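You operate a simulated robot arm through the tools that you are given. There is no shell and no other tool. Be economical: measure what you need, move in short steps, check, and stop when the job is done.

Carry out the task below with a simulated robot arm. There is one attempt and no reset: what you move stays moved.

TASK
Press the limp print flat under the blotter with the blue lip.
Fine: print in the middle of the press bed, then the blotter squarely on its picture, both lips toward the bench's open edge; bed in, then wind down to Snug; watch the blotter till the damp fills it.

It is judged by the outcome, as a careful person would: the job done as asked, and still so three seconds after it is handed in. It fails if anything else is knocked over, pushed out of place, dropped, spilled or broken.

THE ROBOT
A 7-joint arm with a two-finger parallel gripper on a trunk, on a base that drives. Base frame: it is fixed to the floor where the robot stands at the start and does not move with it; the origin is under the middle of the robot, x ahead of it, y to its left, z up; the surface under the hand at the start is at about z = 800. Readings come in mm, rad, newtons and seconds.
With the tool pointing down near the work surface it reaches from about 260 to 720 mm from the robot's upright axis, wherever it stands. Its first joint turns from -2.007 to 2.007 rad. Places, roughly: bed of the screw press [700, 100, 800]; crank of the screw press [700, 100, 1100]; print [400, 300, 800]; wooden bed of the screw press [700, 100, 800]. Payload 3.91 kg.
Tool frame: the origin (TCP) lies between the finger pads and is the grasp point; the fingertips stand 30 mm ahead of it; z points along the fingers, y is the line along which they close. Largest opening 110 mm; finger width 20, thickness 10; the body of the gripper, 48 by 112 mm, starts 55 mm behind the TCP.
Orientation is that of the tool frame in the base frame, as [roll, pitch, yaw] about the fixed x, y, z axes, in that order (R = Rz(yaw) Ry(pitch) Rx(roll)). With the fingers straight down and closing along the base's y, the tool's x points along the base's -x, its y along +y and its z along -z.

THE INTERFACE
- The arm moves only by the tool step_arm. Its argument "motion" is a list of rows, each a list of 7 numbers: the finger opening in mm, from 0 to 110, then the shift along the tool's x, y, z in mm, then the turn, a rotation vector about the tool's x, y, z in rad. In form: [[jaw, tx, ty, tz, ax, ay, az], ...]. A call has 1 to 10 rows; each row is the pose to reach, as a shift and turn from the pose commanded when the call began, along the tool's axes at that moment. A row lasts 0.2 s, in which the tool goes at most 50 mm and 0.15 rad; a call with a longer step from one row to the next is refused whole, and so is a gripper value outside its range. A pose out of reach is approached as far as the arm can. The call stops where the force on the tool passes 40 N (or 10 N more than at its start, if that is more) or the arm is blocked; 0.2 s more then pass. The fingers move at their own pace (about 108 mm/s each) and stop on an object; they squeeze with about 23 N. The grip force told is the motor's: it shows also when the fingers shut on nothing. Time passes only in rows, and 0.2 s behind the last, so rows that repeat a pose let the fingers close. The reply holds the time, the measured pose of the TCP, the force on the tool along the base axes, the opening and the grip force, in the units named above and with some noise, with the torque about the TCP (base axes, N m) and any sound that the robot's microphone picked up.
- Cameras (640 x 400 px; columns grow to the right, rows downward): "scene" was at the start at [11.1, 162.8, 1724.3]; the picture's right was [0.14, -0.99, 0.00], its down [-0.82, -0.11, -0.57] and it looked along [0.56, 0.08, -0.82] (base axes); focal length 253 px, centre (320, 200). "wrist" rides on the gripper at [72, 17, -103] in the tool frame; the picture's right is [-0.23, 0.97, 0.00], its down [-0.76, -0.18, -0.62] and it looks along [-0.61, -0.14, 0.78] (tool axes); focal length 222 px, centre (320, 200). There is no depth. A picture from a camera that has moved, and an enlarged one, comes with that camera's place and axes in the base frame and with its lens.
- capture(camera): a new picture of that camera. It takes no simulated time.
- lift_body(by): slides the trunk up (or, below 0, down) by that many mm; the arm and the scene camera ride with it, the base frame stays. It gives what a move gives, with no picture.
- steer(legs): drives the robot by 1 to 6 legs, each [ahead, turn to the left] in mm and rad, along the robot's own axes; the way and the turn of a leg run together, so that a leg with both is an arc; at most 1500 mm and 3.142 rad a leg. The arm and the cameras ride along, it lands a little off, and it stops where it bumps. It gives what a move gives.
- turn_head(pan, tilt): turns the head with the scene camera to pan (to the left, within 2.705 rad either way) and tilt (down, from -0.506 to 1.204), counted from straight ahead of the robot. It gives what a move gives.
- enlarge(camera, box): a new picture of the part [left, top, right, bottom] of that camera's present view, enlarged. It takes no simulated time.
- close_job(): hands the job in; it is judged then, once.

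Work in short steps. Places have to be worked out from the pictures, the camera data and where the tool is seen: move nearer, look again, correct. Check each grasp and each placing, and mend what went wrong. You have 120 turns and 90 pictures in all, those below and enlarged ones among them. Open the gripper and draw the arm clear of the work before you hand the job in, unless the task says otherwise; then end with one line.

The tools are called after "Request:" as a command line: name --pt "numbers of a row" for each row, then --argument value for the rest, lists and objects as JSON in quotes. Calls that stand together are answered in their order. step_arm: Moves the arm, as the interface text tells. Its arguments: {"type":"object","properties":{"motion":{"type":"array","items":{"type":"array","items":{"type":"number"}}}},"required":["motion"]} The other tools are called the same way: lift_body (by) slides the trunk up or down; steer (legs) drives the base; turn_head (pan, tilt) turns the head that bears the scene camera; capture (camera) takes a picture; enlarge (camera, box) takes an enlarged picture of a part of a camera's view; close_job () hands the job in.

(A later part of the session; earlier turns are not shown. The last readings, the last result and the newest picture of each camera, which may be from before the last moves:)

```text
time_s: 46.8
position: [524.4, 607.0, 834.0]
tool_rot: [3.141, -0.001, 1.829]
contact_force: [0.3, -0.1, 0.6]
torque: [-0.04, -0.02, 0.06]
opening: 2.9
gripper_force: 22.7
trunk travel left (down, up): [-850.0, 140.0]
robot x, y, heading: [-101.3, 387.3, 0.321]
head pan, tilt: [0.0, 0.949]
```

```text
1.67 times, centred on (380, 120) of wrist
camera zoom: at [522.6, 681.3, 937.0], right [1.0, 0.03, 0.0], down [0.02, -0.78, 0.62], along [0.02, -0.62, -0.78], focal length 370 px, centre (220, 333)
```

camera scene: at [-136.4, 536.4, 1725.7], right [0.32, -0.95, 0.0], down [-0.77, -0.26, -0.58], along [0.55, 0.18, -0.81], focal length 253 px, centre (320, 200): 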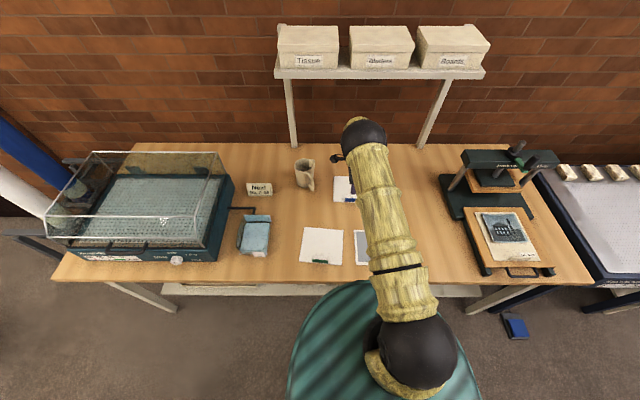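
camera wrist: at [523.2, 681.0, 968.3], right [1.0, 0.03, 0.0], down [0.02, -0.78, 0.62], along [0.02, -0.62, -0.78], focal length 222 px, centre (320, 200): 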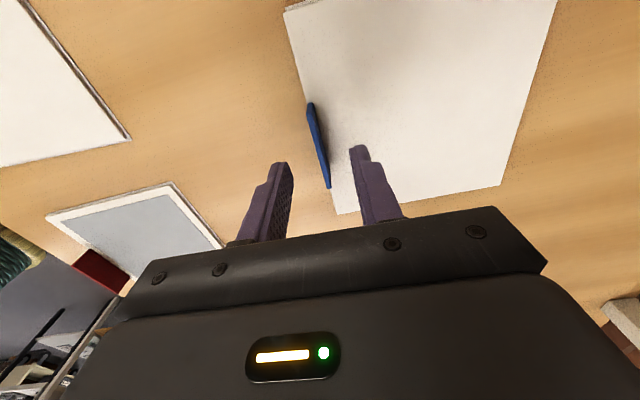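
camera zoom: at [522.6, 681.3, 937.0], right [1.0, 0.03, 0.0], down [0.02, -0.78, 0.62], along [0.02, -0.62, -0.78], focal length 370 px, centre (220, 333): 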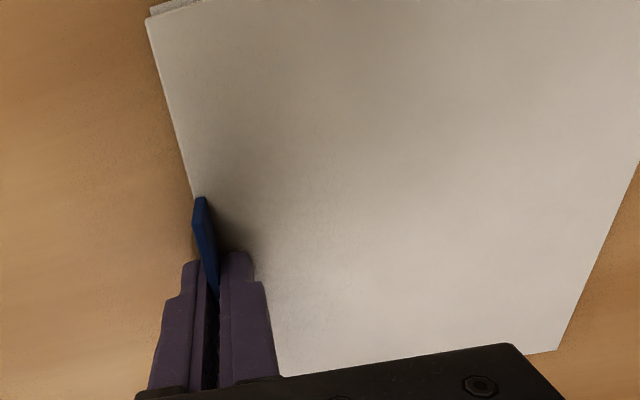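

Gripped. There is a hint of another sheet under the blotter's corner; I lift slowly a little and check.

Request:
step_arm --pt "0 0 0 -8 0 0 0" --pt "0 0 0 -20 0 0 0" --pt "0 0 0 -45 0 0 0" --pt "0 0 0 -80 0 0 0" --pt "0 0 0 -120 0 0 0" --pt "0 0 0 -160 0 0 0" --pt "0 0 0 -160 0 0 0"

Request:
capture --camera "wrist"

Request:
enlarge --camera "scene" --box '[280, 140, 420, 240]'

```text
time_s: 48.4
position: [525.7, 606.3, 994.3]
tool_rot: [-3.141, -0.001, 1.829]
contact_force: [0.9, -0.1, -1.2]
torque: [0.01, 0.01, 0.03]
opening: 2.9
gripper_force: 23.3
trunk travel left (down, up): [-850.0, 140.0]
robot x, y, heading: [-103.2, 388.1, 0.321]
head pan, tilt: [0.0, 0.949]
```

```text
49 pictures are left
camera wrist: at [522.9, 682.0, 1096.3], right [1.0, 0.03, 0.0], down [0.02, -0.78, 0.62], along [0.02, -0.62, -0.78], focal length 222 px, centre (320, 200)
```

wrist: 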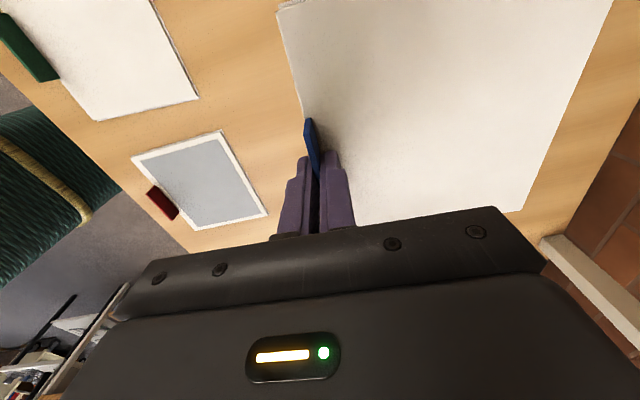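

```text
4.00 times, centred on (350, 190) of scene
camera zoom: at [-135.3, 536.7, 1725.6], right [0.32, -0.95, 0.0], down [-0.77, -0.26, -0.58], along [0.55, 0.18, -0.81], focal length 1013 px, centre (200, 240)
```

zoom: 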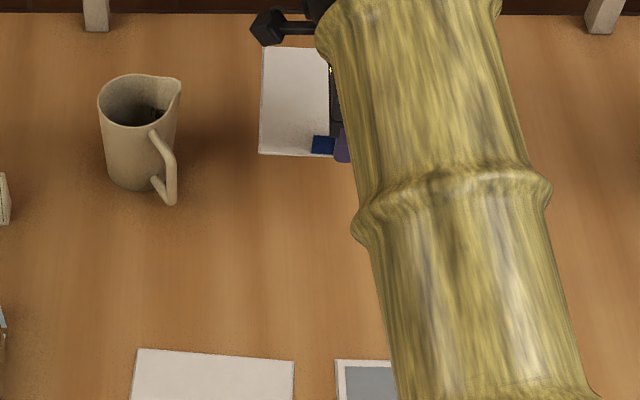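

The corner artefact moved with the sheet; I zoom in to see what it is.

Request:
enlarge --camera "wrist" --box '[250, 0, 350, 70]'

```text
5.71 times, centred on (300, 35) of wrist
camera zoom: at [522.9, 682.0, 1096.3], right [1.0, 0.03, 0.0], down [0.02, -0.78, 0.62], along [0.02, -0.62, -0.78], focal length 1269 px, centre (434, 1143)
```

zoom: 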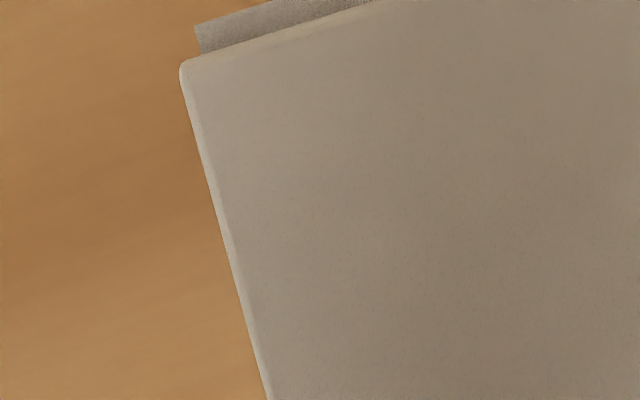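

A thin second sheet seems to cling under the blotter. I retract and raise it to inspect the underside with the scene camera.

Request:
step_arm --pt "0 0 -30 -10 0 0 0" --pt "0 0 -65 -25 0 0 0" --pt "0 0 -100 -50 0 0 0" --pt "0 0 -130 -85 0 0 0" --pt "0 0 -160 -120 0 0 0" --pt "0 0 -190 -155 0 0 0" --pt "0 0 -215 -195 0 0 0" --pt "0 0 -230 -240 0 0 0" --pt "0 0 -240 -285 0 0 0" --pt "0 0 -240 -330 0 0 0"

Request:
capture --camera "scene"

```text
time_s: 50.6
position: [291.5, 545.4, 1325.3]
tool_rot: [3.141, 0.0, 1.827]
contact_force: [-0.6, 1.1, -0.8]
torque: [-0.04, 0.01, -0.01]
opening: 3.2
gripper_force: 23.2
trunk travel left (down, up): [-850.0, 140.0]
robot x, y, heading: [-96.6, 386.6, 0.321]
head pan, tilt: [0.0, 0.949]
```

```text
46 pictures are left
camera scene: at [-136.5, 536.0, 1725.6], right [0.32, -0.95, 0.0], down [-0.77, -0.26, -0.58], along [0.55, 0.18, -0.81], focal length 253 px, centre (320, 200)
```

scene: 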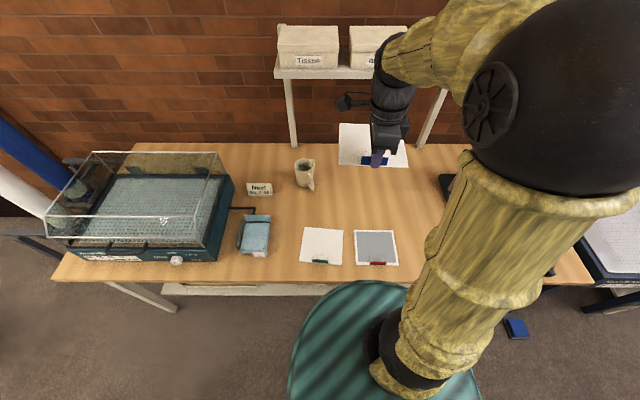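

Nothing remains on the bench there. I tilt the sheet's far end down to expose its underside to the head camera.

Request:
step_arm --pt "0 0 10 -20 0.13 0 0" --pt "0 0 20 -40 0.26 0 0" --pt "0 0 30 -60 0.39 0 0" --pt "0 0 40 -80 0.52 0 0" --pt "0 0 50 -100 0.65 0 0" --pt "0 0 60 -120 0.78 0 0" --pt "0 0 60 -140 0.9 0 0" --pt "0 0 60 -150 0.9 0 0"

Request:
enlarge --camera "scene" --box '[300, 60, 460, 200]'

```text
time_s: 52.4
position: [299.2, 541.9, 1392.6]
tool_rot: [-2.402, 0.018, 1.817]
contact_force: [-0.7, 0.3, -1.3]
torque: [-0.01, 0.02, 0.05]
opening: 3.0
gripper_force: 22.7
out of reach, approached as far as the arm can: row 5, 6, 7, 8
trunk travel left (down, up): [-850.0, 140.0]
robot x, y, heading: [-99.8, 387.4, 0.322]
head pan, tilt: [0.0, 0.949]
```

```text
2.86 times, centred on (380, 130) of scene
camera zoom: at [-138.5, 538.2, 1725.4], right [0.32, -0.95, 0.0], down [-0.77, -0.26, -0.58], along [0.55, 0.18, -0.81], focal length 723 px, centre (149, 400)
```

zoom: 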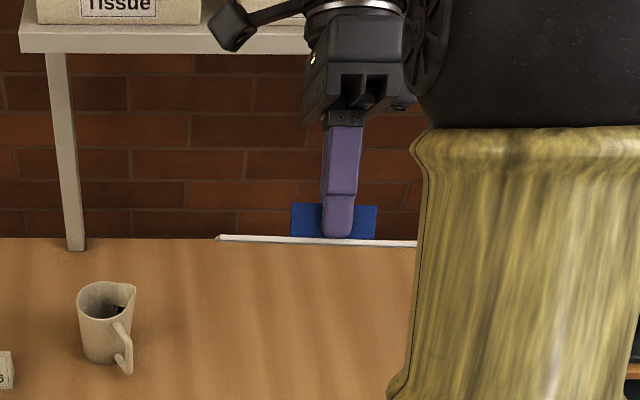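

It's still edge-on. I add some roll toward the camera and reach further out to see the underside.

Request:
step_arm --pt "0 0 0 0 0 0.12 0" --pt "0 0 0 0 0 0.24 0" --pt "0 0 0 0 0 0.36 0" --pt "0 0 0 0 0 0.48 0" --pt "0 0 0 0 0 0.6 0"

Request:
enlarge --camera "scene" --box '[300, 60, 460, 200]'

```text
time_s: 53.6
position: [303.0, 541.6, 1392.3]
tool_rot: [-2.314, -0.416, 1.386]
contact_force: [0.3, -0.6, -0.8]
torque: [-0.01, 0.02, -0.01]
opening: 3.0
gripper_force: 23.4
trunk travel left (down, up): [-850.0, 140.0]
robot x, y, heading: [-97.5, 390.2, 0.32]
head pan, tilt: [0.0, 0.949]
```

```text
2.86 times, centred on (380, 130) of scene
camera zoom: at [-136.1, 535.7, 1725.7], right [0.32, -0.95, 0.0], down [-0.77, -0.26, -0.58], along [0.55, 0.18, -0.81], focal length 723 px, centre (149, 400)
```

zoom: 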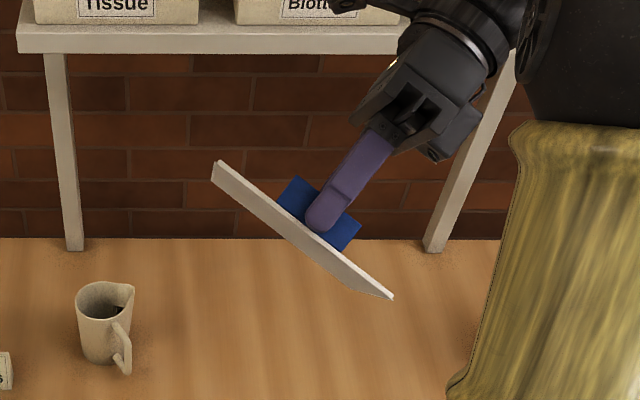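

Request:
enlarge --camera "scene" --box '[348, 95, 408, 140]'

```text
8.89 times, centred on (378, 118) of scene
camera zoom: at [-136.1, 535.7, 1725.7], right [0.32, -0.95, 0.0], down [-0.77, -0.26, -0.58], along [0.55, 0.18, -0.81], focal length 2250 px, centre (-196, 933)
```

zoom: 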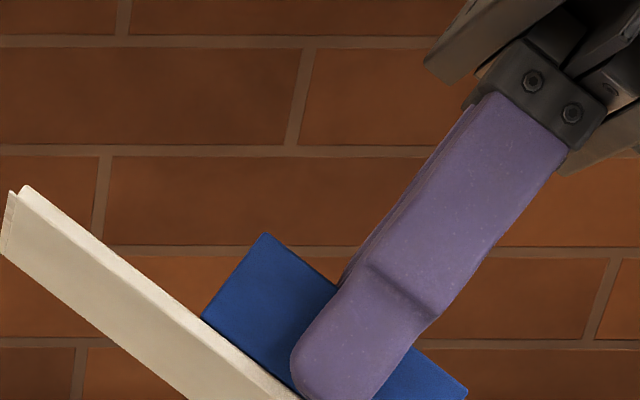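

A second layer shows at the left end. I roll more to see the underside fully.

Request:
step_arm --pt "0 0 0 0 0 0.12 0" --pt "0 0 0 0 0 0.24 0" --pt "0 0 0 0 0 0.36 0" --pt "0 0 0 0 0 0.48 0" --pt "0 0 0 0 0 0.6 0"

Request:
enlarge --camera "scene" --box '[328, 75, 428, 165]'

```text
time_s: 54.8
position: [302.9, 540.7, 1392.8]
tool_rot: [-1.968, -0.753, 0.783]
contact_force: [-0.9, 0.2, -0.6]
torque: [0.0, 0.02, 0.0]
opening: 3.1
gripper_force: 23.1
trunk travel left (down, up): [-850.0, 140.0]
robot x, y, heading: [-98.2, 388.8, 0.324]
head pan, tilt: [0.0, 0.949]
```

```text
4.44 times, centred on (378, 120) of scene
camera zoom: at [-136.2, 535.9, 1725.7], right [0.32, -0.95, 0.0], down [-0.77, -0.26, -0.58], along [0.55, 0.18, -0.81], focal length 1125 px, centre (62, 556)
```

zoom: 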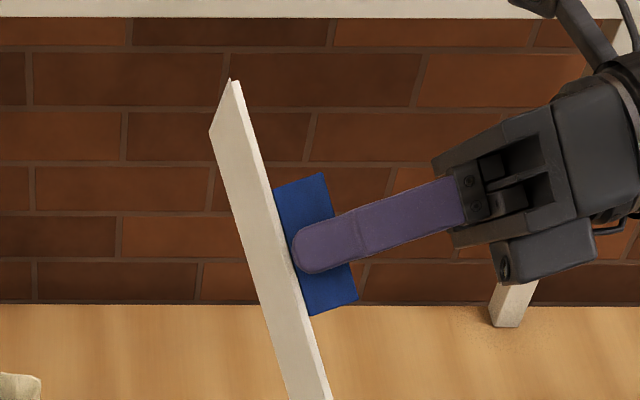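

Request:
enlarge --camera "scene" --box '[366, 88, 398, 112]'

```text
16.00 times, centred on (382, 100) of scene
camera zoom: at [-136.2, 535.9, 1725.7], right [0.32, -0.95, 0.0], down [-0.77, -0.26, -0.58], along [0.55, 0.18, -0.81], focal length 4051 px, centre (-672, 1800)
```

zoom: 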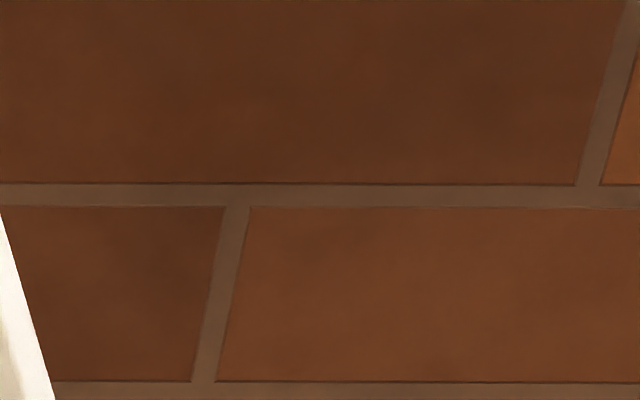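

Request:
enlarge --camera "scene" --box '[348, 88, 388, 113]'

```text
16.00 times, centred on (368, 100) of scene
camera zoom: at [-136.2, 535.9, 1725.7], right [0.32, -0.95, 0.0], down [-0.77, -0.26, -0.58], along [0.55, 0.18, -0.81], focal length 4051 px, centre (-448, 1792)
```

zoom: 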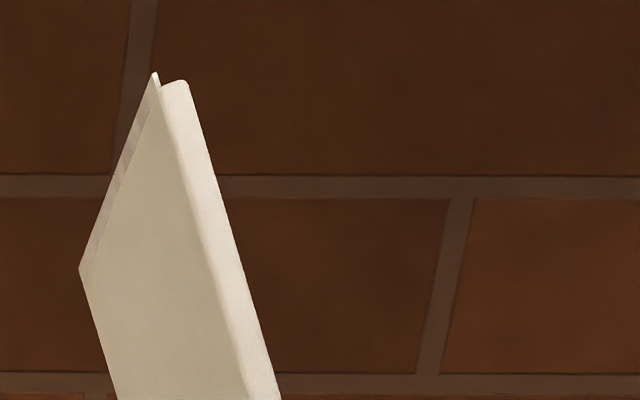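

Still ambiguous; I roll further so the underside faces the camera more squarely.

Request:
step_arm --pt "0 0 0 0 0 0.12 0" --pt "0 0 0 0 0 0.24 0" --pt "0 0 0 0 0 0.36 0" --pt "0 0 0 0 0 0.48 0" --pt "0 0 0 0 0 0.6 0"

Request:
enlarge --camera "scene" --box '[330, 85, 410, 135]'

```text
time_s: 56.0
position: [303.0, 541.2, 1392.4]
tool_rot: [-1.348, -0.809, -0.074]
contact_force: [-0.5, -0.8, -0.8]
torque: [-0.01, 0.04, 0.03]
opening: 3.2
gripper_force: 23.1
trunk travel left (down, up): [-850.0, 140.0]
robot x, y, heading: [-99.7, 386.0, 0.322]
head pan, tilt: [0.0, 0.949]
```

```text
8.00 times, centred on (370, 110) of scene
camera zoom: at [-136.1, 536.1, 1725.7], right [0.32, -0.95, 0.0], down [-0.77, -0.26, -0.58], along [0.55, 0.18, -0.81], focal length 2026 px, centre (-80, 920)
```

zoom: 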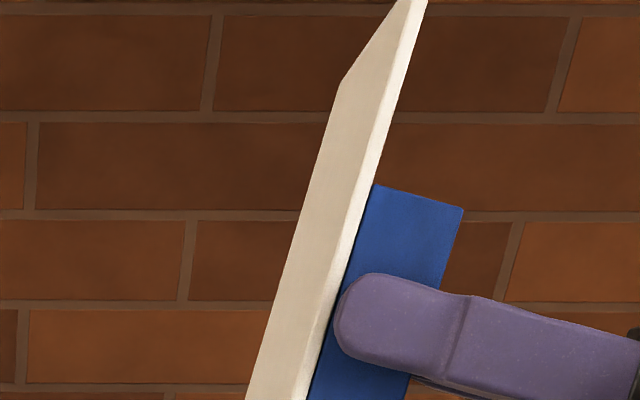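

I add tilt about the tool's x axis in this configuration for a better view of the underside.

Request:
step_arm --pt "0 0 0 0 0.12 -0.05 0" --pt "0 0 0 0 0.24 -0.1 0" --pt "0 0 0 0 0.36 -0.15 0" --pt "0 0 0 0 0.48 -0.2 0" --pt "0 0 0 0 0.6 -0.2 0"

Request:
enlarge --camera "scene" --box '[310, 70, 420, 150]'

```text
time_s: 57.2
position: [304.3, 541.1, 1392.7]
tool_rot: [-0.953, -0.89, 0.202]
contact_force: [0.2, -0.4, -0.5]
torque: [-0.06, 0.02, -0.01]
opening: 2.9
gripper_force: 23.0
trunk travel left (down, up): [-850.0, 140.0]
robot x, y, heading: [-97.0, 388.3, 0.323]
head pan, tilt: [0.0, 0.949]
```

```text
5.00 times, centred on (365, 110) of scene
camera zoom: at [-134.9, 535.7, 1725.7], right [0.32, -0.95, 0.0], down [-0.77, -0.26, -0.58], along [0.55, 0.18, -0.81], focal length 1266 px, centre (95, 650)
```

zoom: 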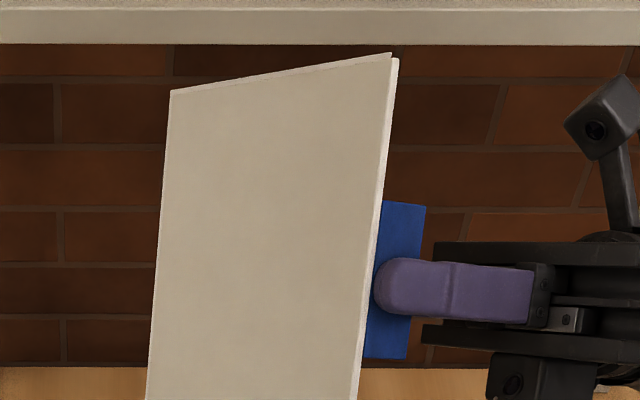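

Request:
enlarge --camera "scene" --box '[362, 76, 386, 91]'

```text
16.00 times, centred on (374, 84) of scene
camera zoom: at [-134.9, 535.7, 1725.7], right [0.32, -0.95, 0.0], down [-0.77, -0.26, -0.58], along [0.55, 0.18, -0.81], focal length 4051 px, centre (-544, 2064)
```

zoom: 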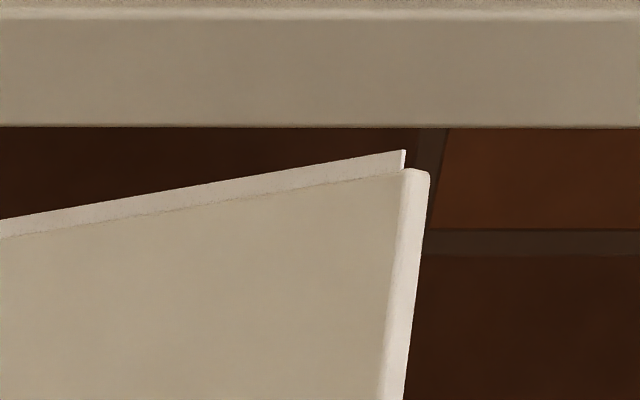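

The underside is clean; the sliver is just the blotter's own edge. I reverse the rotations to level the sheet again.

Request:
step_arm --pt "0 0 0 0 -0.13 0.043 0" --pt "0 0 0 0 -0.26 0.087 0" --pt "0 0 0 0 -0.39 0.13 0" --pt "0 0 0 0 -0.52 0.173 0" --pt "0 0 0 0 -0.6 0.2 0"

Request:
step_arm --pt "0 0 0 0 0 -0.14 0" --pt "0 0 0 0 0 -0.28 0" --pt "0 0 0 0 0 -0.42 0" --pt "0 0 0 0 0 -0.56 0" --pt "0 0 0 0 0 -0.7 0" --pt "0 0 0 0 0 -0.84 0" --pt "0 0 0 0 0 -0.98 0" --pt "0 0 0 0 0 -1.12 0" --pt "0 0 0 0 0 -1.26 0" --pt "0 0 0 0 0 -1.4 0"

Request:
step_arm --pt "0 0 0 0 0 -0.14 0" --pt "0 0 0 0 0 -0.28 0" --pt "0 0 0 0 0 -0.4 0"

Request:
step_arm --pt "0 0 0 0 -0.13 0 0" --pt "0 0 0 0 -0.26 0 0" --pt "0 0 0 0 -0.39 0 0" --pt "0 0 0 0 -0.52 0 0" --pt "0 0 0 0 -0.65 0 0" --pt "0 0 0 0 -0.74 0 0"

```text
time_s: 58.4
position: [303.1, 540.8, 1393.3]
tool_rot: [-1.351, -0.809, -0.069]
contact_force: [-0.6, -0.2, -1.4]
torque: [-0.02, 0.03, -0.02]
opening: 3.1
gripper_force: 22.7
trunk travel left (down, up): [-850.0, 140.0]
robot x, y, heading: [-103.1, 385.3, 0.319]
head pan, tilt: [0.0, 0.949]
```

```text
time_s: 60.6
position: [303.3, 542.5, 1392.3]
tool_rot: [-2.368, -0.273, 1.543]
contact_force: [-0.4, 0.6, -1.2]
torque: [-0.02, 0.02, 0.0]
opening: 3.0
gripper_force: 23.3
trunk travel left (down, up): [-850.0, 140.0]
robot x, y, heading: [-98.6, 391.9, 0.32]
head pan, tilt: [0.0, 0.949]
```

```text
time_s: 61.4
position: [303.3, 542.3, 1393.0]
tool_rot: [-2.404, 0.02, 1.82]
contact_force: [0.0, 0.1, -0.3]
torque: [0.0, -0.04, -0.02]
opening: 3.0
gripper_force: 22.8
trunk travel left (down, up): [-850.0, 140.0]
robot x, y, heading: [-100.2, 386.4, 0.321]
head pan, tilt: [0.0, 0.949]
```

```text
time_s: 62.8
position: [302.8, 542.5, 1392.7]
tool_rot: [3.137, 0.015, 1.818]
contact_force: [-0.5, -0.2, -0.5]
torque: [-0.05, 0.08, 0.01]
opening: 3.0
gripper_force: 23.2
trunk travel left (down, up): [-850.0, 140.0]
robot x, y, heading: [-97.5, 389.8, 0.323]
head pan, tilt: [0.0, 0.949]
```

The sheet is level again. I drive over to stand in front of the press.

Request:
steer --legs '[[0, -1.5708], [530, 0], [0, 1.562]]'

Request:
capture --camera "scene"

```text
time_s: 77.4
position: [464.4, 28.4, 1393.6]
tool_rot: [3.141, 0.018, 1.787]
contact_force: [0.4, 0.4, 0.2]
torque: [0.0, 0.04, -0.04]
opening: 3.1
gripper_force: 22.8
trunk travel left (down, up): [-850.0, 140.0]
robot x, y, heading: [60.7, -111.9, 0.293]
head pan, tilt: [0.0, 0.949]
```

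```text
36 pictures are left
camera scene: at [26.3, 37.8, 1725.6], right [0.29, -0.96, 0.0], down [-0.78, -0.23, -0.58], along [0.56, 0.17, -0.81], focal length 253 px, centre (320, 200)
```

scene: 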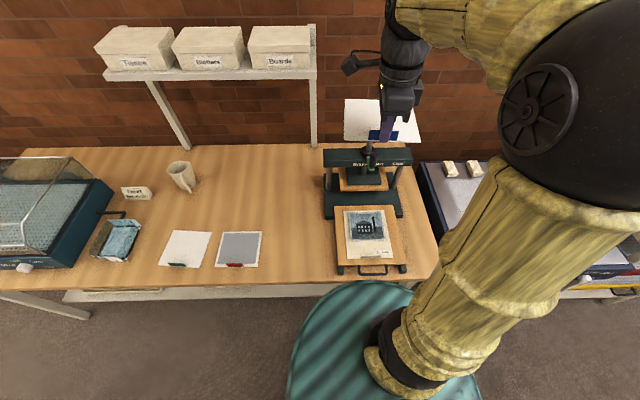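

Good view of the bed with the print. I enlarge it to fix the picture's centre.

Request:
enlarge --camera "scene" --box '[312, 140, 432, 280]'

```text
2.86 times, centred on (372, 210) of scene
camera zoom: at [26.3, 37.8, 1725.6], right [0.29, -0.96, 0.0], down [-0.78, -0.23, -0.58], along [0.56, 0.17, -0.81], focal length 723 px, centre (171, 171)
```

zoom: 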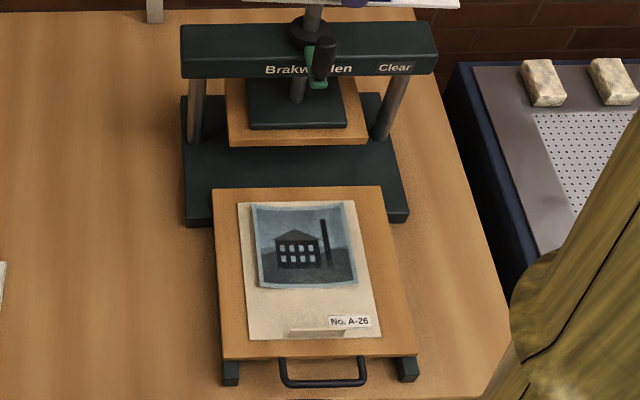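

The print is within 3 mm of the bed centre. I compute the blotter lip target at base (495, -15) with yaw 1.881; I move there keeping slightly back, and descend partway.

Request:
step_arm --pt "0 -20 0 10 0 0.018 -0.05" --pt "0 -40 2 40 0 0.018 -0.094" --pt "0 -49 4 85 0 0.018 -0.094" --pt "0 -49 4 130 0 0.018 -0.094" --pt "0 -49 4 175 0 0.018 -0.094" --pt "0 -49 4 220 0 0.018 -0.094" --pt "0 -49 4 265 0 0.018 -0.094" --pt "0 -49 4 310 0 0.018 -0.094" --pt "0 -49 4 355 0 0.018 -0.094" --pt "0 -49 4 400 0 0.018 -0.094"

Request:
enlarge --camera "scene" --box '[312, 140, 432, 280]'

```text
time_s: 79.6
position: [482.7, -24.7, 991.6]
tool_rot: [3.141, 0.0, 1.881]
contact_force: [0.1, 1.0, 0.0]
torque: [0.0, 0.03, -0.01]
opening: 3.2
gripper_force: 23.1
trunk travel left (down, up): [-850.0, 140.0]
robot x, y, heading: [56.8, -115.5, 0.29]
head pan, tilt: [0.0, 0.949]
```

```text
2.86 times, centred on (372, 210) of scene
camera zoom: at [28.1, 37.7, 1725.7], right [0.29, -0.96, 0.0], down [-0.78, -0.23, -0.58], along [0.56, 0.17, -0.81], focal length 723 px, centre (171, 171)
```

zoom: 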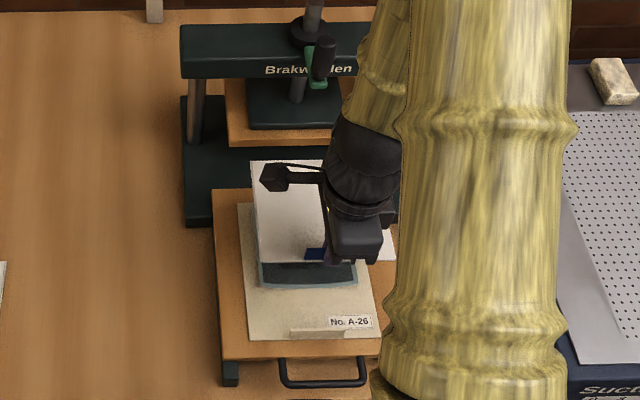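

The blotter is square to the print; it needs +17 mm inward and +2 mm left. I correct and lower toward the print.

Request:
step_arm --pt "0 2 10 20 0 0 0" --pt "0 2 17 50 0 0 0" --pt "0 2 17 80 0 0 0" --pt "0 2 17 98 0 0 0" --pt "0 2 17 102 0 0 0"

Request:
enlarge --camera "scene" --box '[312, 140, 432, 280]'

```text
time_s: 80.8
position: [497.9, -16.9, 891.4]
tool_rot: [3.141, -0.003, 1.882]
contact_force: [-1.6, -0.2, -0.3]
torque: [-0.01, 0.04, 0.01]
opening: 3.2
gripper_force: 23.1
trunk travel left (down, up): [-850.0, 140.0]
robot x, y, heading: [55.6, -111.3, 0.294]
head pan, tilt: [0.0, 0.949]
```

```text
2.86 times, centred on (372, 210) of scene
camera zoom: at [26.5, 37.8, 1725.6], right [0.29, -0.96, 0.0], down [-0.78, -0.23, -0.58], along [0.56, 0.17, -0.81], focal length 723 px, centre (171, 171)
```

zoom: 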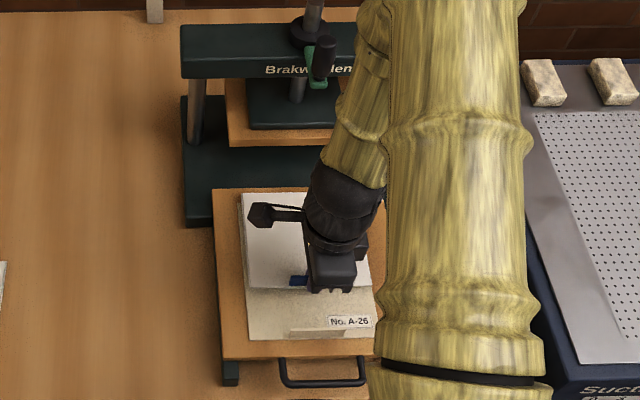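

Alignment looks right. I lower by small steps to contact.

Request:
step_arm --pt "0 0 0 4 0 0 0" --pt "0 0 0 7 0 0 0" --pt "0 0 0 9 0 0 0"

```text
time_s: 81.6
position: [498.1, -17.6, 882.3]
tool_rot: [3.14, -0.001, 1.882]
contact_force: [-0.4, 0.0, 0.3]
torque: [0.0, 0.06, 0.04]
opening: 3.1
gripper_force: 22.9
trunk travel left (down, up): [-850.0, 140.0]
robot x, y, heading: [57.2, -113.7, 0.29]
head pan, tilt: [0.0, 0.949]
```

Request:
step_arm --pt "0 0 0 2 0 0 0" --pt "0 0 0 3 0 0 0"

```text
time_s: 82.2
position: [497.5, -16.8, 880.9]
tool_rot: [3.139, -0.003, 1.882]
contact_force: [0.5, 1.1, 21.1]
torque: [-0.03, 0.0, 0.0]
opening: 3.5
gripper_force: 22.8
trunk travel left (down, up): [-850.0, 140.0]
robot x, y, heading: [55.0, -112.8, 0.29]
head pan, tilt: [0.0, 0.949]
```

Contact made. I rise 4 mm so the tips don't drag, then open and withdraw upward.

Request:
step_arm --pt "0 0 0 -3 0 0 0" --pt "10 0 0 -4 0 0 0" --pt "24 0 0 -5 0 0 0" --pt "24 0 0 -5 0 0 0" --pt "24 0 0 -30 0 0 0" --pt "24 0 0 -75 0 0 0" --pt "30 0 0 -120 0 0 0"

Request:
enlarge --camera "scene" --box '[312, 140, 432, 280]'

Request:
capture --camera "wrist"

```text
time_s: 83.8
position: [496.3, -16.4, 1001.0]
tool_rot: [3.141, 0.001, 1.882]
contact_force: [0.1, -0.3, 0.1]
torque: [0.01, 0.0, 0.02]
opening: 29.9
gripper_force: 0.0
trunk travel left (down, up): [-850.0, 140.0]
robot x, y, heading: [58.7, -112.3, 0.29]
head pan, tilt: [0.0, 0.949]
```

```text
2.86 times, centred on (372, 210) of scene
camera zoom: at [24.7, 37.9, 1725.5], right [0.29, -0.96, 0.0], down [-0.78, -0.23, -0.58], along [0.56, 0.17, -0.81], focal length 723 px, centre (171, 171)
```

zoom: 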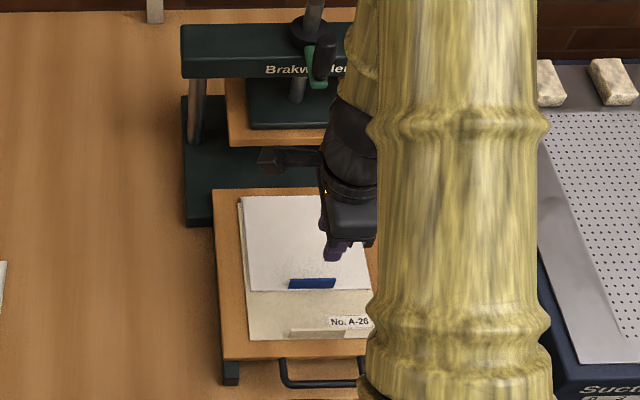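

```text
31 pictures are left
camera wrist: at [490.1, 56.1, 1103.2], right [1.0, 0.08, 0.0], down [0.06, -0.78, 0.62], along [0.05, -0.62, -0.78], focal length 222 px, centre (320, 200)
```

wrist: 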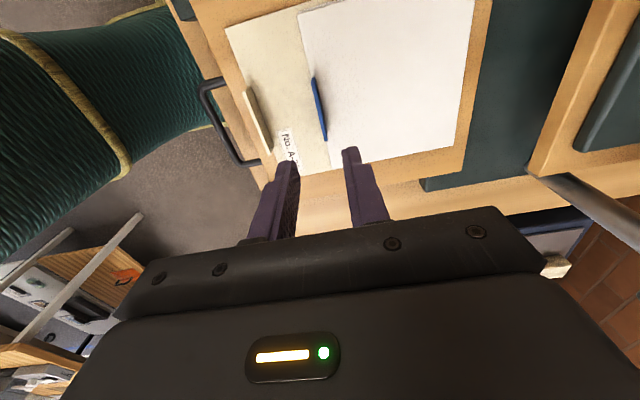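

The blotter is squarely on the picture with both lips outward. I move above the bed handle with a 24 mm opening.

Request:
step_arm --pt "30 1 -40 0 0 0 0" --pt "24 2 -80 0 0 0 0" --pt "24 3 -124 0 0 0 0" --pt "24 3 -124 40 0 0 0" --pt "24 3 -124 88 0 0 0"

Request:
capture --camera "wrist"

```text
time_s: 85.0
position: [379.2, -53.2, 910.7]
tool_rot: [-3.14, -0.001, 1.881]
contact_force: [-0.1, 0.5, -0.2]
torque: [-0.01, 0.02, -0.01]
opening: 24.1
gripper_force: 0.0
out of reach, approached as far as the arm can: row 3
trunk travel left (down, up): [-850.0, 140.0]
robot x, y, heading: [57.1, -110.6, 0.288]
head pan, tilt: [0.0, 0.949]
```

```text
30 pictures are left
camera wrist: at [373.2, 21.2, 1013.6], right [1.0, 0.08, 0.0], down [0.06, -0.78, 0.62], along [0.05, -0.62, -0.78], focal length 222 px, centre (320, 200)
```

wrist: 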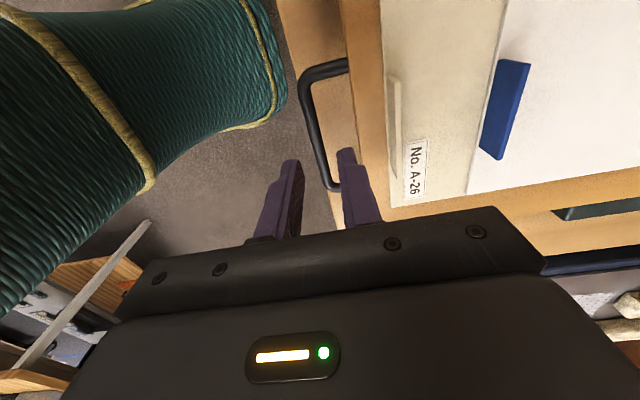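

The bar is centred. I descend and grip it.

Request:
step_arm --pt "24 3 0 20 0 0 0" --pt "24 6 0 40 0 0 0" --pt "24 6 0 55 0 0 0" --pt "0 6 0 55 0 0 0" --pt "0 6 0 55 0 0 0" --pt "0 6 0 55 0 0 0"

```text
time_s: 86.4
position: [377.7, -46.8, 857.4]
tool_rot: [-3.141, 0.0, 1.882]
contact_force: [0.4, 0.8, 1.2]
torque: [0.45, 0.11, 0.19]
opening: 9.7
gripper_force: 45.4
trunk travel left (down, up): [-850.0, 140.0]
robot x, y, heading: [56.4, -113.5, 0.295]
head pan, tilt: [0.0, 0.949]
```

Gripped. I push the bed in gently.

Request:
step_arm --pt "0 0 5 0 0 0 0" --pt "0 0 13 0 0 0 0" --pt "0 0 25 0 0 0 0" --pt "0 0 38 0 0 0 0" --pt "0 0 51 0 0 0 0" --pt "0 0 64 0 0 0 0" --pt "0 0 77 0 0 0 0" --pt "0 0 90 0 0 0 0" --pt "0 0 103 0 0 0 0" --pt "0 0 116 0 0 0 0"

Request:
step_arm --pt "0 0 10 0 0 0 0" --pt "0 0 22 0 0 0 0" --pt "0 0 34 0 0 0 0" --pt "0 0 46 0 0 0 0" --pt "0 0 56 0 0 0 0" --pt "0 0 63 0 0 0 0" --pt "0 0 68 0 0 0 0" --pt "0 0 72 0 0 0 0" --pt "0 0 74 0 0 0 0"

```text
time_s: 88.6
position: [486.7, -10.4, 857.1]
tool_rot: [3.141, -0.001, 1.88]
contact_force: [1.2, -3.3, 4.0]
torque: [0.2, 0.08, 0.18]
opening: 9.8
gripper_force: 45.0
trunk travel left (down, up): [-850.0, 140.0]
robot x, y, heading: [56.6, -112.4, 0.296]
head pan, tilt: [0.0, 0.949]
```

```text
time_s: 90.6
position: [553.0, 10.2, 857.4]
tool_rot: [-3.135, -0.002, 1.881]
contact_force: [-18.2, -3.4, 3.7]
torque: [-0.88, 0.15, 0.18]
opening: 9.5
gripper_force: 44.8
trunk travel left (down, up): [-850.0, 140.0]
robot x, y, heading: [55.8, -113.7, 0.286]
head pan, tilt: [0.0, 0.949]
```

The bed hits its stop at the original in-position. I release and rise clear, then look.

Request:
step_arm --pt "0 0 -2 0 0 0 0" --pt "24 0 -2 0 0 0 0" --pt "24 0 -2 0 0 0 0" --pt "24 0 -2 -25 0 0 0" --pt "24 0 -30 -60 0 0 0" --pt "24 0 -60 -95 0 0 0" --pt "24 0 -95 -130 0 0 0" --pt "60 0 -130 -165 0 0 0" --pt "110 0 -160 -200 0 0 0"

Request:
step_arm --pt "110 -40 0 -20 0 0 0" --pt "110 -80 0 -40 0 0 0" --pt "110 -120 0 -60 0 0 0" --pt "110 -160 0 -80 0 0 0"

Request:
enlarge --camera "scene" --box '[315, 125, 435, 265]'

```text
time_s: 92.6
position: [404.0, -38.8, 1056.9]
tool_rot: [3.14, -0.002, 1.881]
contact_force: [-0.9, 0.6, 0.2]
torque: [-0.03, -0.01, 0.0]
opening: 110.1
gripper_force: 0.1
trunk travel left (down, up): [-850.0, 140.0]
robot x, y, heading: [59.0, -110.7, 0.287]
head pan, tilt: [0.0, 0.949]
```

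```text
time_s: 93.6
position: [454.6, -190.7, 1137.9]
tool_rot: [-3.141, -0.003, 1.88]
contact_force: [1.4, 0.7, -0.3]
torque: [-0.04, -0.04, 0.01]
opening: 109.8
gripper_force: 0.1
trunk travel left (down, up): [-850.0, 140.0]
robot x, y, heading: [60.8, -109.8, 0.282]
head pan, tilt: [0.0, 0.949]
```

```text
2.86 times, centred on (375, 195) of scene
camera zoom: at [26.6, 36.7, 1725.7], right [0.29, -0.96, 0.0], down [-0.78, -0.23, -0.58], along [0.56, 0.17, -0.81], focal length 723 px, centre (163, 214)
```

zoom: 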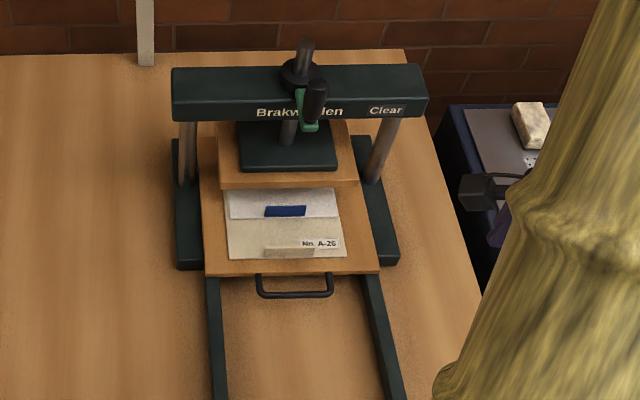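

The bed is in, with blotter and print under the platen; the indicator reads "Clear". I drive 50 mm closer for reach to the crank and raise the hand.

Request:
step_arm --pt "110 0 0 -30 0 0 0" --pt "110 0 0 -62 0 0 0"

Request:
steer --legs '[[45, 0.02]]'

```text
time_s: 94.2
position: [453.5, -189.4, 1200.3]
tool_rot: [-3.141, -0.005, 1.882]
contact_force: [-0.3, 0.3, -0.6]
torque: [0.04, -0.01, -0.02]
opening: 110.1
gripper_force: 0.0
trunk travel left (down, up): [-850.0, 140.0]
robot x, y, heading: [60.3, -111.5, 0.287]
head pan, tilt: [0.0, 0.949]
```

```text
time_s: 95.1
position: [500.6, -169.3, 1197.5]
tool_rot: [-3.141, -0.003, 1.901]
contact_force: [-0.2, 0.1, -0.8]
torque: [0.02, 0.01, 0.02]
opening: 110.0
gripper_force: 0.0
trunk travel left (down, up): [-850.0, 140.0]
robot x, y, heading: [104.7, -97.8, 0.309]
head pan, tilt: [0.0, 0.949]
```

I move over the estimated knob place (706, 40) at z≈1197 and look down.

Request:
step_arm --pt "110 19 37 0 0 0 0" --pt "110 38 75 0 0 0 0" --pt "110 57 112 0 0 0 0" --pt "110 76 150 0 0 0 0" --pt "110 95 187 0 0 0 0" --pt "110 113 224 0 0 0 0" --pt "110 131 262 0 0 0 0"

Request:
capture --camera "wrist"

Request:
enlarge --camera "scene" --box '[300, 90, 440, 230]'

```text
time_s: 96.7
position: [705.3, 42.2, 1198.1]
tool_rot: [-3.139, -0.001, 1.902]
contact_force: [0.3, 0.4, -0.7]
torque: [0.02, 0.0, -0.01]
opening: 110.0
gripper_force: 0.1
trunk travel left (down, up): [-850.0, 140.0]
robot x, y, heading: [100.2, -97.1, 0.309]
head pan, tilt: [0.0, 0.949]
```

```text
28 pictures are left
camera wrist: at [698.5, 116.0, 1300.4], right [0.99, 0.1, 0.0], down [0.08, -0.78, 0.62], along [0.06, -0.62, -0.78], focal length 222 px, centre (320, 200)
```

wrist: 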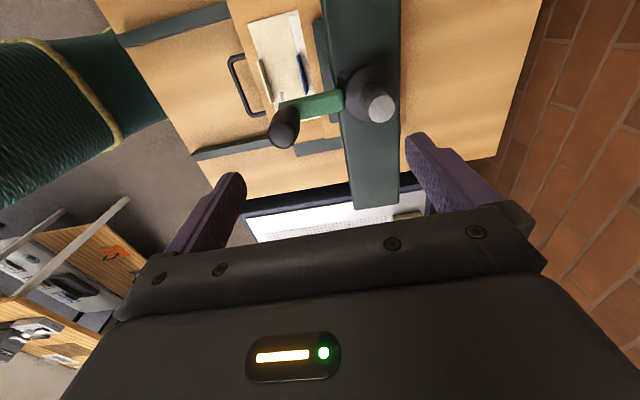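

```text
2.86 times, centred on (370, 160) of scene
camera zoom: at [68.0, 51.7, 1725.5], right [0.31, -0.95, 0.0], down [-0.78, -0.25, -0.58], along [0.55, 0.18, -0.81], focal length 723 px, centre (177, 314)
```

zoom: 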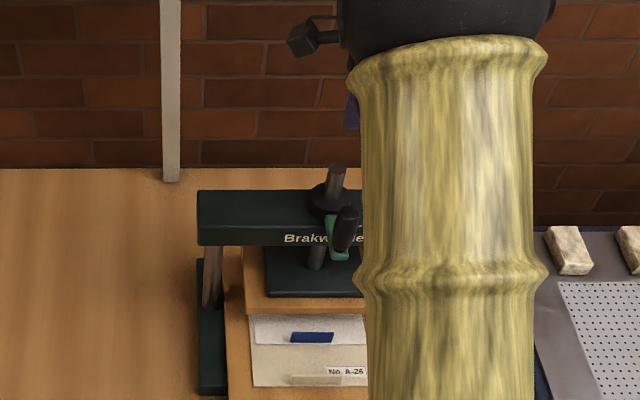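

Triangulating both views: screw axis at n≈739, t≈-171; knob at n≈653, t≈-170, top z≈1122, so crank radius ≈86 mm. I move over the knob and descend around it.

Request:
step_arm --pt "80 7 -31 0 0 0 0.017" --pt "80 7 -31 30 0 0 0.017" --pt "80 7 -31 60 0 0 0.017" --pt "80 7 -31 85 0 0 0.017"

Request:
capture --camera "wrist"

```text
time_s: 97.7
position: [673.3, 36.8, 1113.2]
tool_rot: [3.14, -0.002, 1.883]
contact_force: [0.1, -0.7, -0.7]
torque: [0.03, 0.02, 0.02]
opening: 79.9
gripper_force: 0.0
trunk travel left (down, up): [-850.0, 140.0]
robot x, y, heading: [103.6, -96.9, 0.308]
head pan, tilt: [0.0, 0.949]
```

```text
26 pictures are left
camera wrist: at [667.1, 109.9, 1216.3], right [1.0, 0.08, 0.0], down [0.07, -0.78, 0.62], along [0.05, -0.62, -0.78], focal length 222 px, centre (320, 200)
```

wrist: 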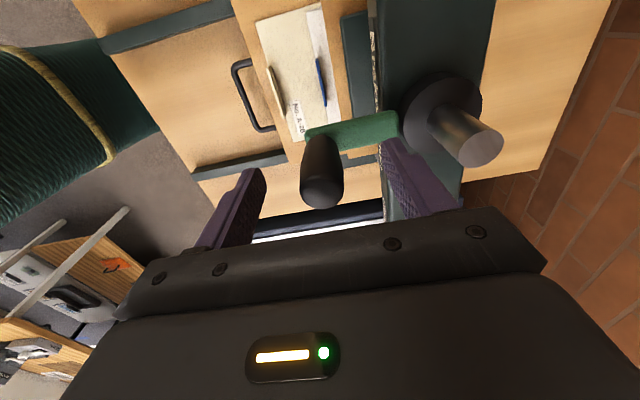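

The knob is centred between the fingers. I lower 12 mm more and close.

Request:
step_arm --pt "60 0 1 6 0 0 0" --pt "40 0 1 12 0 0 0" --pt "0 0 1 12 0 0 0" --pt "0 0 1 12 0 0 0" --pt "0 0 1 12 0 0 0"

```text
time_s: 98.9
position: [674.9, 36.9, 1102.1]
tool_rot: [-3.141, -0.001, 1.883]
contact_force: [9.3, 3.0, 5.4]
torque: [-0.29, 0.96, -0.03]
opening: 25.2
gripper_force: 45.0
trunk travel left (down, up): [-850.0, 140.0]
robot x, y, heading: [98.7, -99.7, 0.315]
head pan, tilt: [0.0, 0.949]
```

Knob gripped (25 mm). I try a small clockwise arc (toward +t) to test centre and direction.

Request:
step_arm --pt "0 12.9 1 0 0 0 0" --pt "0 25.4 3.8 0 0 0 0" --pt "0 37.4 8.5 0 0 0 0" --pt "0 48.6 15 0 0 0 0"

```text
time_s: 99.9
position: [673.8, 87.1, 1101.9]
tool_rot: [3.141, -0.002, 1.883]
contact_force: [13.1, -6.0, 4.6]
torque: [-0.69, 0.6, -0.01]
opening: 25.2
gripper_force: 44.8
trunk travel left (down, up): [-850.0, 140.0]
robot x, y, heading: [98.5, -99.7, 0.31]
head pan, tilt: [0.0, 0.949]
```

It turns with about 10 N. I continue the arc clockwise.

Request:
step_arm --pt "0 16.1 14.2 0 0 0 0" --pt "0 28.1 32 0 0 0 0" --pt "0 35.4 52.1 0 0 0 0" --pt "0 37.4 73.5 0 0 0 0" --pt "0 34.1 94.7 0 0 0 0" --pt "0 25.7 114.4 0 0 0 0" --pt "0 12.6 131.4 0 0 0 0"

Request:
enlarge --camera "scene" --box '[300, 110, 440, 250]'

```text
time_s: 101.5
position: [793.7, 139.2, 1102.2]
tool_rot: [3.141, -0.002, 1.884]
contact_force: [-3.8, -6.6, -6.9]
torque: [0.19, -0.81, 0.03]
opening: 25.3
gripper_force: 45.1
trunk travel left (down, up): [-850.0, 140.0]
robot x, y, heading: [102.8, -103.0, 0.301]
head pan, tilt: [0.0, 0.949]
```

```text
2.86 times, centred on (370, 180) of scene
camera zoom: at [66.7, 49.0, 1725.8], right [0.3, -0.95, 0.0], down [-0.77, -0.25, -0.58], along [0.55, 0.18, -0.81], focal length 723 px, centre (177, 257)
```

zoom: 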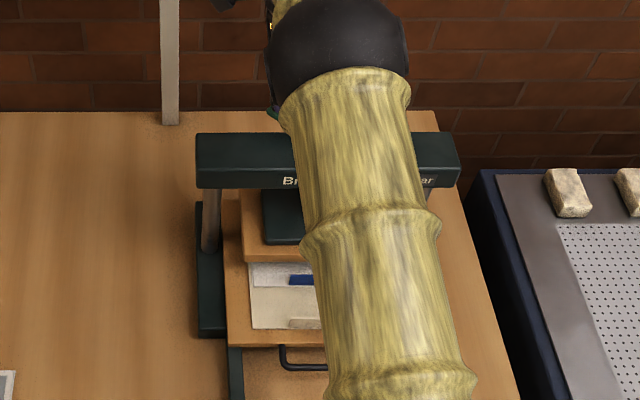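

The platen has come down slightly, so clockwise is right. I continue around the far side.

Request:
step_arm --pt "0 -16.9 13.3 0 0 0 0" --pt "0 -36.5 21.9 0 0 0 0" --pt "0 -57.6 25.5 0 0 0 0" --pt "0 -79 23.7 0 0 0 0" --pt "0 -99.2 16.7 0 0 0 0" --pt "0 -117.1 4.9 0 0 0 0" --pt "0 -131.6 -11 0 0 0 0"

Request:
enlarge --camera "scene" --box '[300, 110, 440, 250]'

```text
time_s: 103.1
position: [823.7, 13.1, 1102.7]
tool_rot: [-3.141, -0.002, 1.885]
contact_force: [-4.2, 7.5, -4.9]
torque: [0.89, 1.11, 0.01]
opening: 25.3
gripper_force: 45.0
trunk travel left (down, up): [-850.0, 140.0]
robot x, y, heading: [101.5, -97.9, 0.308]
head pan, tilt: [0.0, 0.949]
```

```text
2.86 times, centred on (370, 180) of scene
camera zoom: at [65.9, 51.6, 1725.5], right [0.3, -0.95, 0.0], down [-0.77, -0.25, -0.58], along [0.55, 0.18, -0.81], focal length 723 px, centre (177, 257)
```

zoom: 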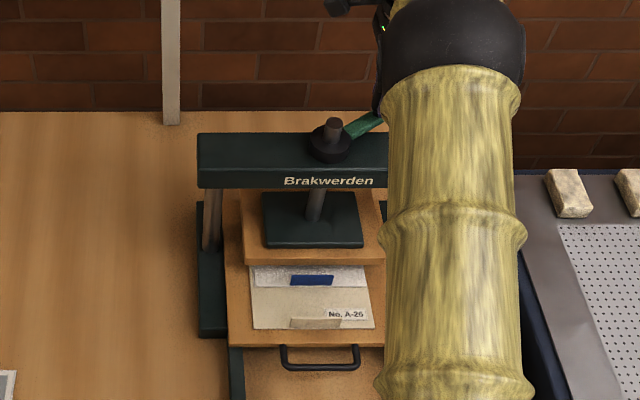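

Progressing smoothly. I continue through the right side back toward the near side.

Request:
step_arm --pt "0 -10 -18.9 0 0 0 0" --pt "0 -15.1 -39.8 0 0 0 0" --pt "0 -14.8 -61.2 0 0 0 0" --pt "0 -9.2 -81.9 0 0 0 0" --pt "0 1.2 -100.6 0 0 0 0" --pt "0 16.1 -116.1 0 0 0 0" --pt "0 34.3 -127.5 0 0 0 0"

Request:
enlarge --camera "scene" --box '[300, 110, 440, 250]'

```text
time_s: 104.7
position: [692.4, 5.2, 1102.2]
tool_rot: [3.141, -0.002, 1.883]
contact_force: [10.0, 8.7, 7.2]
torque: [-1.06, 0.64, -0.03]
opening: 25.0
gripper_force: 45.0
trunk travel left (down, up): [-850.0, 140.0]
robot x, y, heading: [99.9, -101.6, 0.316]
head pan, tilt: [0.0, 0.949]
```

```text
2.86 times, centred on (370, 180) of scene
camera zoom: at [68.0, 52.4, 1725.5], right [0.31, -0.95, 0.0], down [-0.78, -0.25, -0.58], along [0.55, 0.18, -0.81], focal length 723 px, centre (177, 257)
```

zoom: 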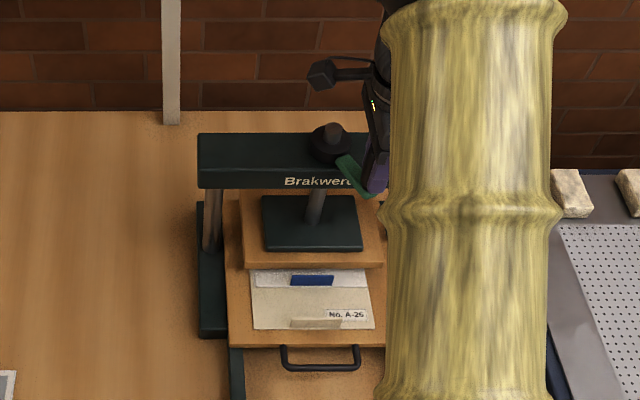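

About 11 px lower per turn; roughly two more turns are needed. I go on, watching forces.

Request:
step_arm --pt "0 24.7 -7.2 0 0 0 0" --pt "0 50.4 -6.8 0 0 0 0" --pt "0 74.8 1.3 0 0 0 0" --pt "0 95.8 16.1 0 0 0 0" --pt "0 111.4 36.5 0 0 0 0" --pt "0 120.3 60.6 0 0 0 0" --pt "0 121.7 86.3 0 0 0 0" --pt "0 115.4 111.2 0 0 0 0" --pt "0 102.1 133.2 0 0 0 0" --pt "0 82.9 150.2 0 0 0 0"

```text
time_s: 106.9
position: [809.9, 130.4, 1102.7]
tool_rot: [3.14, -0.002, 1.882]
contact_force: [3.4, -0.4, 0.8]
torque: [0.42, 0.76, 0.0]
opening: 25.2
gripper_force: 45.1
trunk travel left (down, up): [-850.0, 140.0]
robot x, y, heading: [98.0, -97.3, 0.308]
head pan, tilt: [0.0, 0.949]
```

Smooth so far; I continue the second turn.

Request:
step_arm --pt "0 -23.5 10.6 0 0 0 0" --pt "0 -49 13.8 0 0 0 0" --pt "0 -74.3 9.3 0 0 0 0" --pt "0 -97.2 -2.4 0 0 0 0" --pt "0 -115.5 -20.4 0 0 0 0" --pt "0 -127.7 -43.1 0 0 0 0" --pt "0 -132.7 -68.3 0 0 0 0" --pt "0 -130 -93.8 0 0 0 0" --pt "0 -119.9 -117.4 0 0 0 0" --pt "0 -103.3 -137 0 0 0 0"

Request:
enlarge --camera "scene" --box '[300, 110, 440, 250]'

```text
time_s: 107.7
position: [838.9, 83.3, 1101.9]
tool_rot: [3.138, -0.023, 1.897]
contact_force: [-2.7, 19.5, 0.8]
torque: [-0.52, 1.11, -0.08]
opening: 25.2
gripper_force: 45.0
trunk travel left (down, up): [-850.0, 140.0]
robot x, y, heading: [105.2, -100.9, 0.313]
head pan, tilt: [0.0, 0.949]
stopped in row 4: the force on the tool passed its limit at 53 N (the readings are from after the stop); the commanded pose is now the measured one
```

```text
2.86 times, centred on (370, 180) of scene
camera zoom: at [67.7, 52.2, 1725.5], right [0.3, -0.95, 0.0], down [-0.77, -0.25, -0.58], along [0.55, 0.18, -0.81], focal length 723 px, centre (177, 257)
```

zoom: 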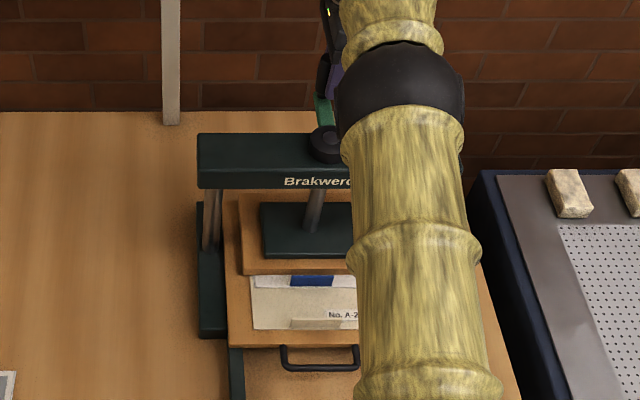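

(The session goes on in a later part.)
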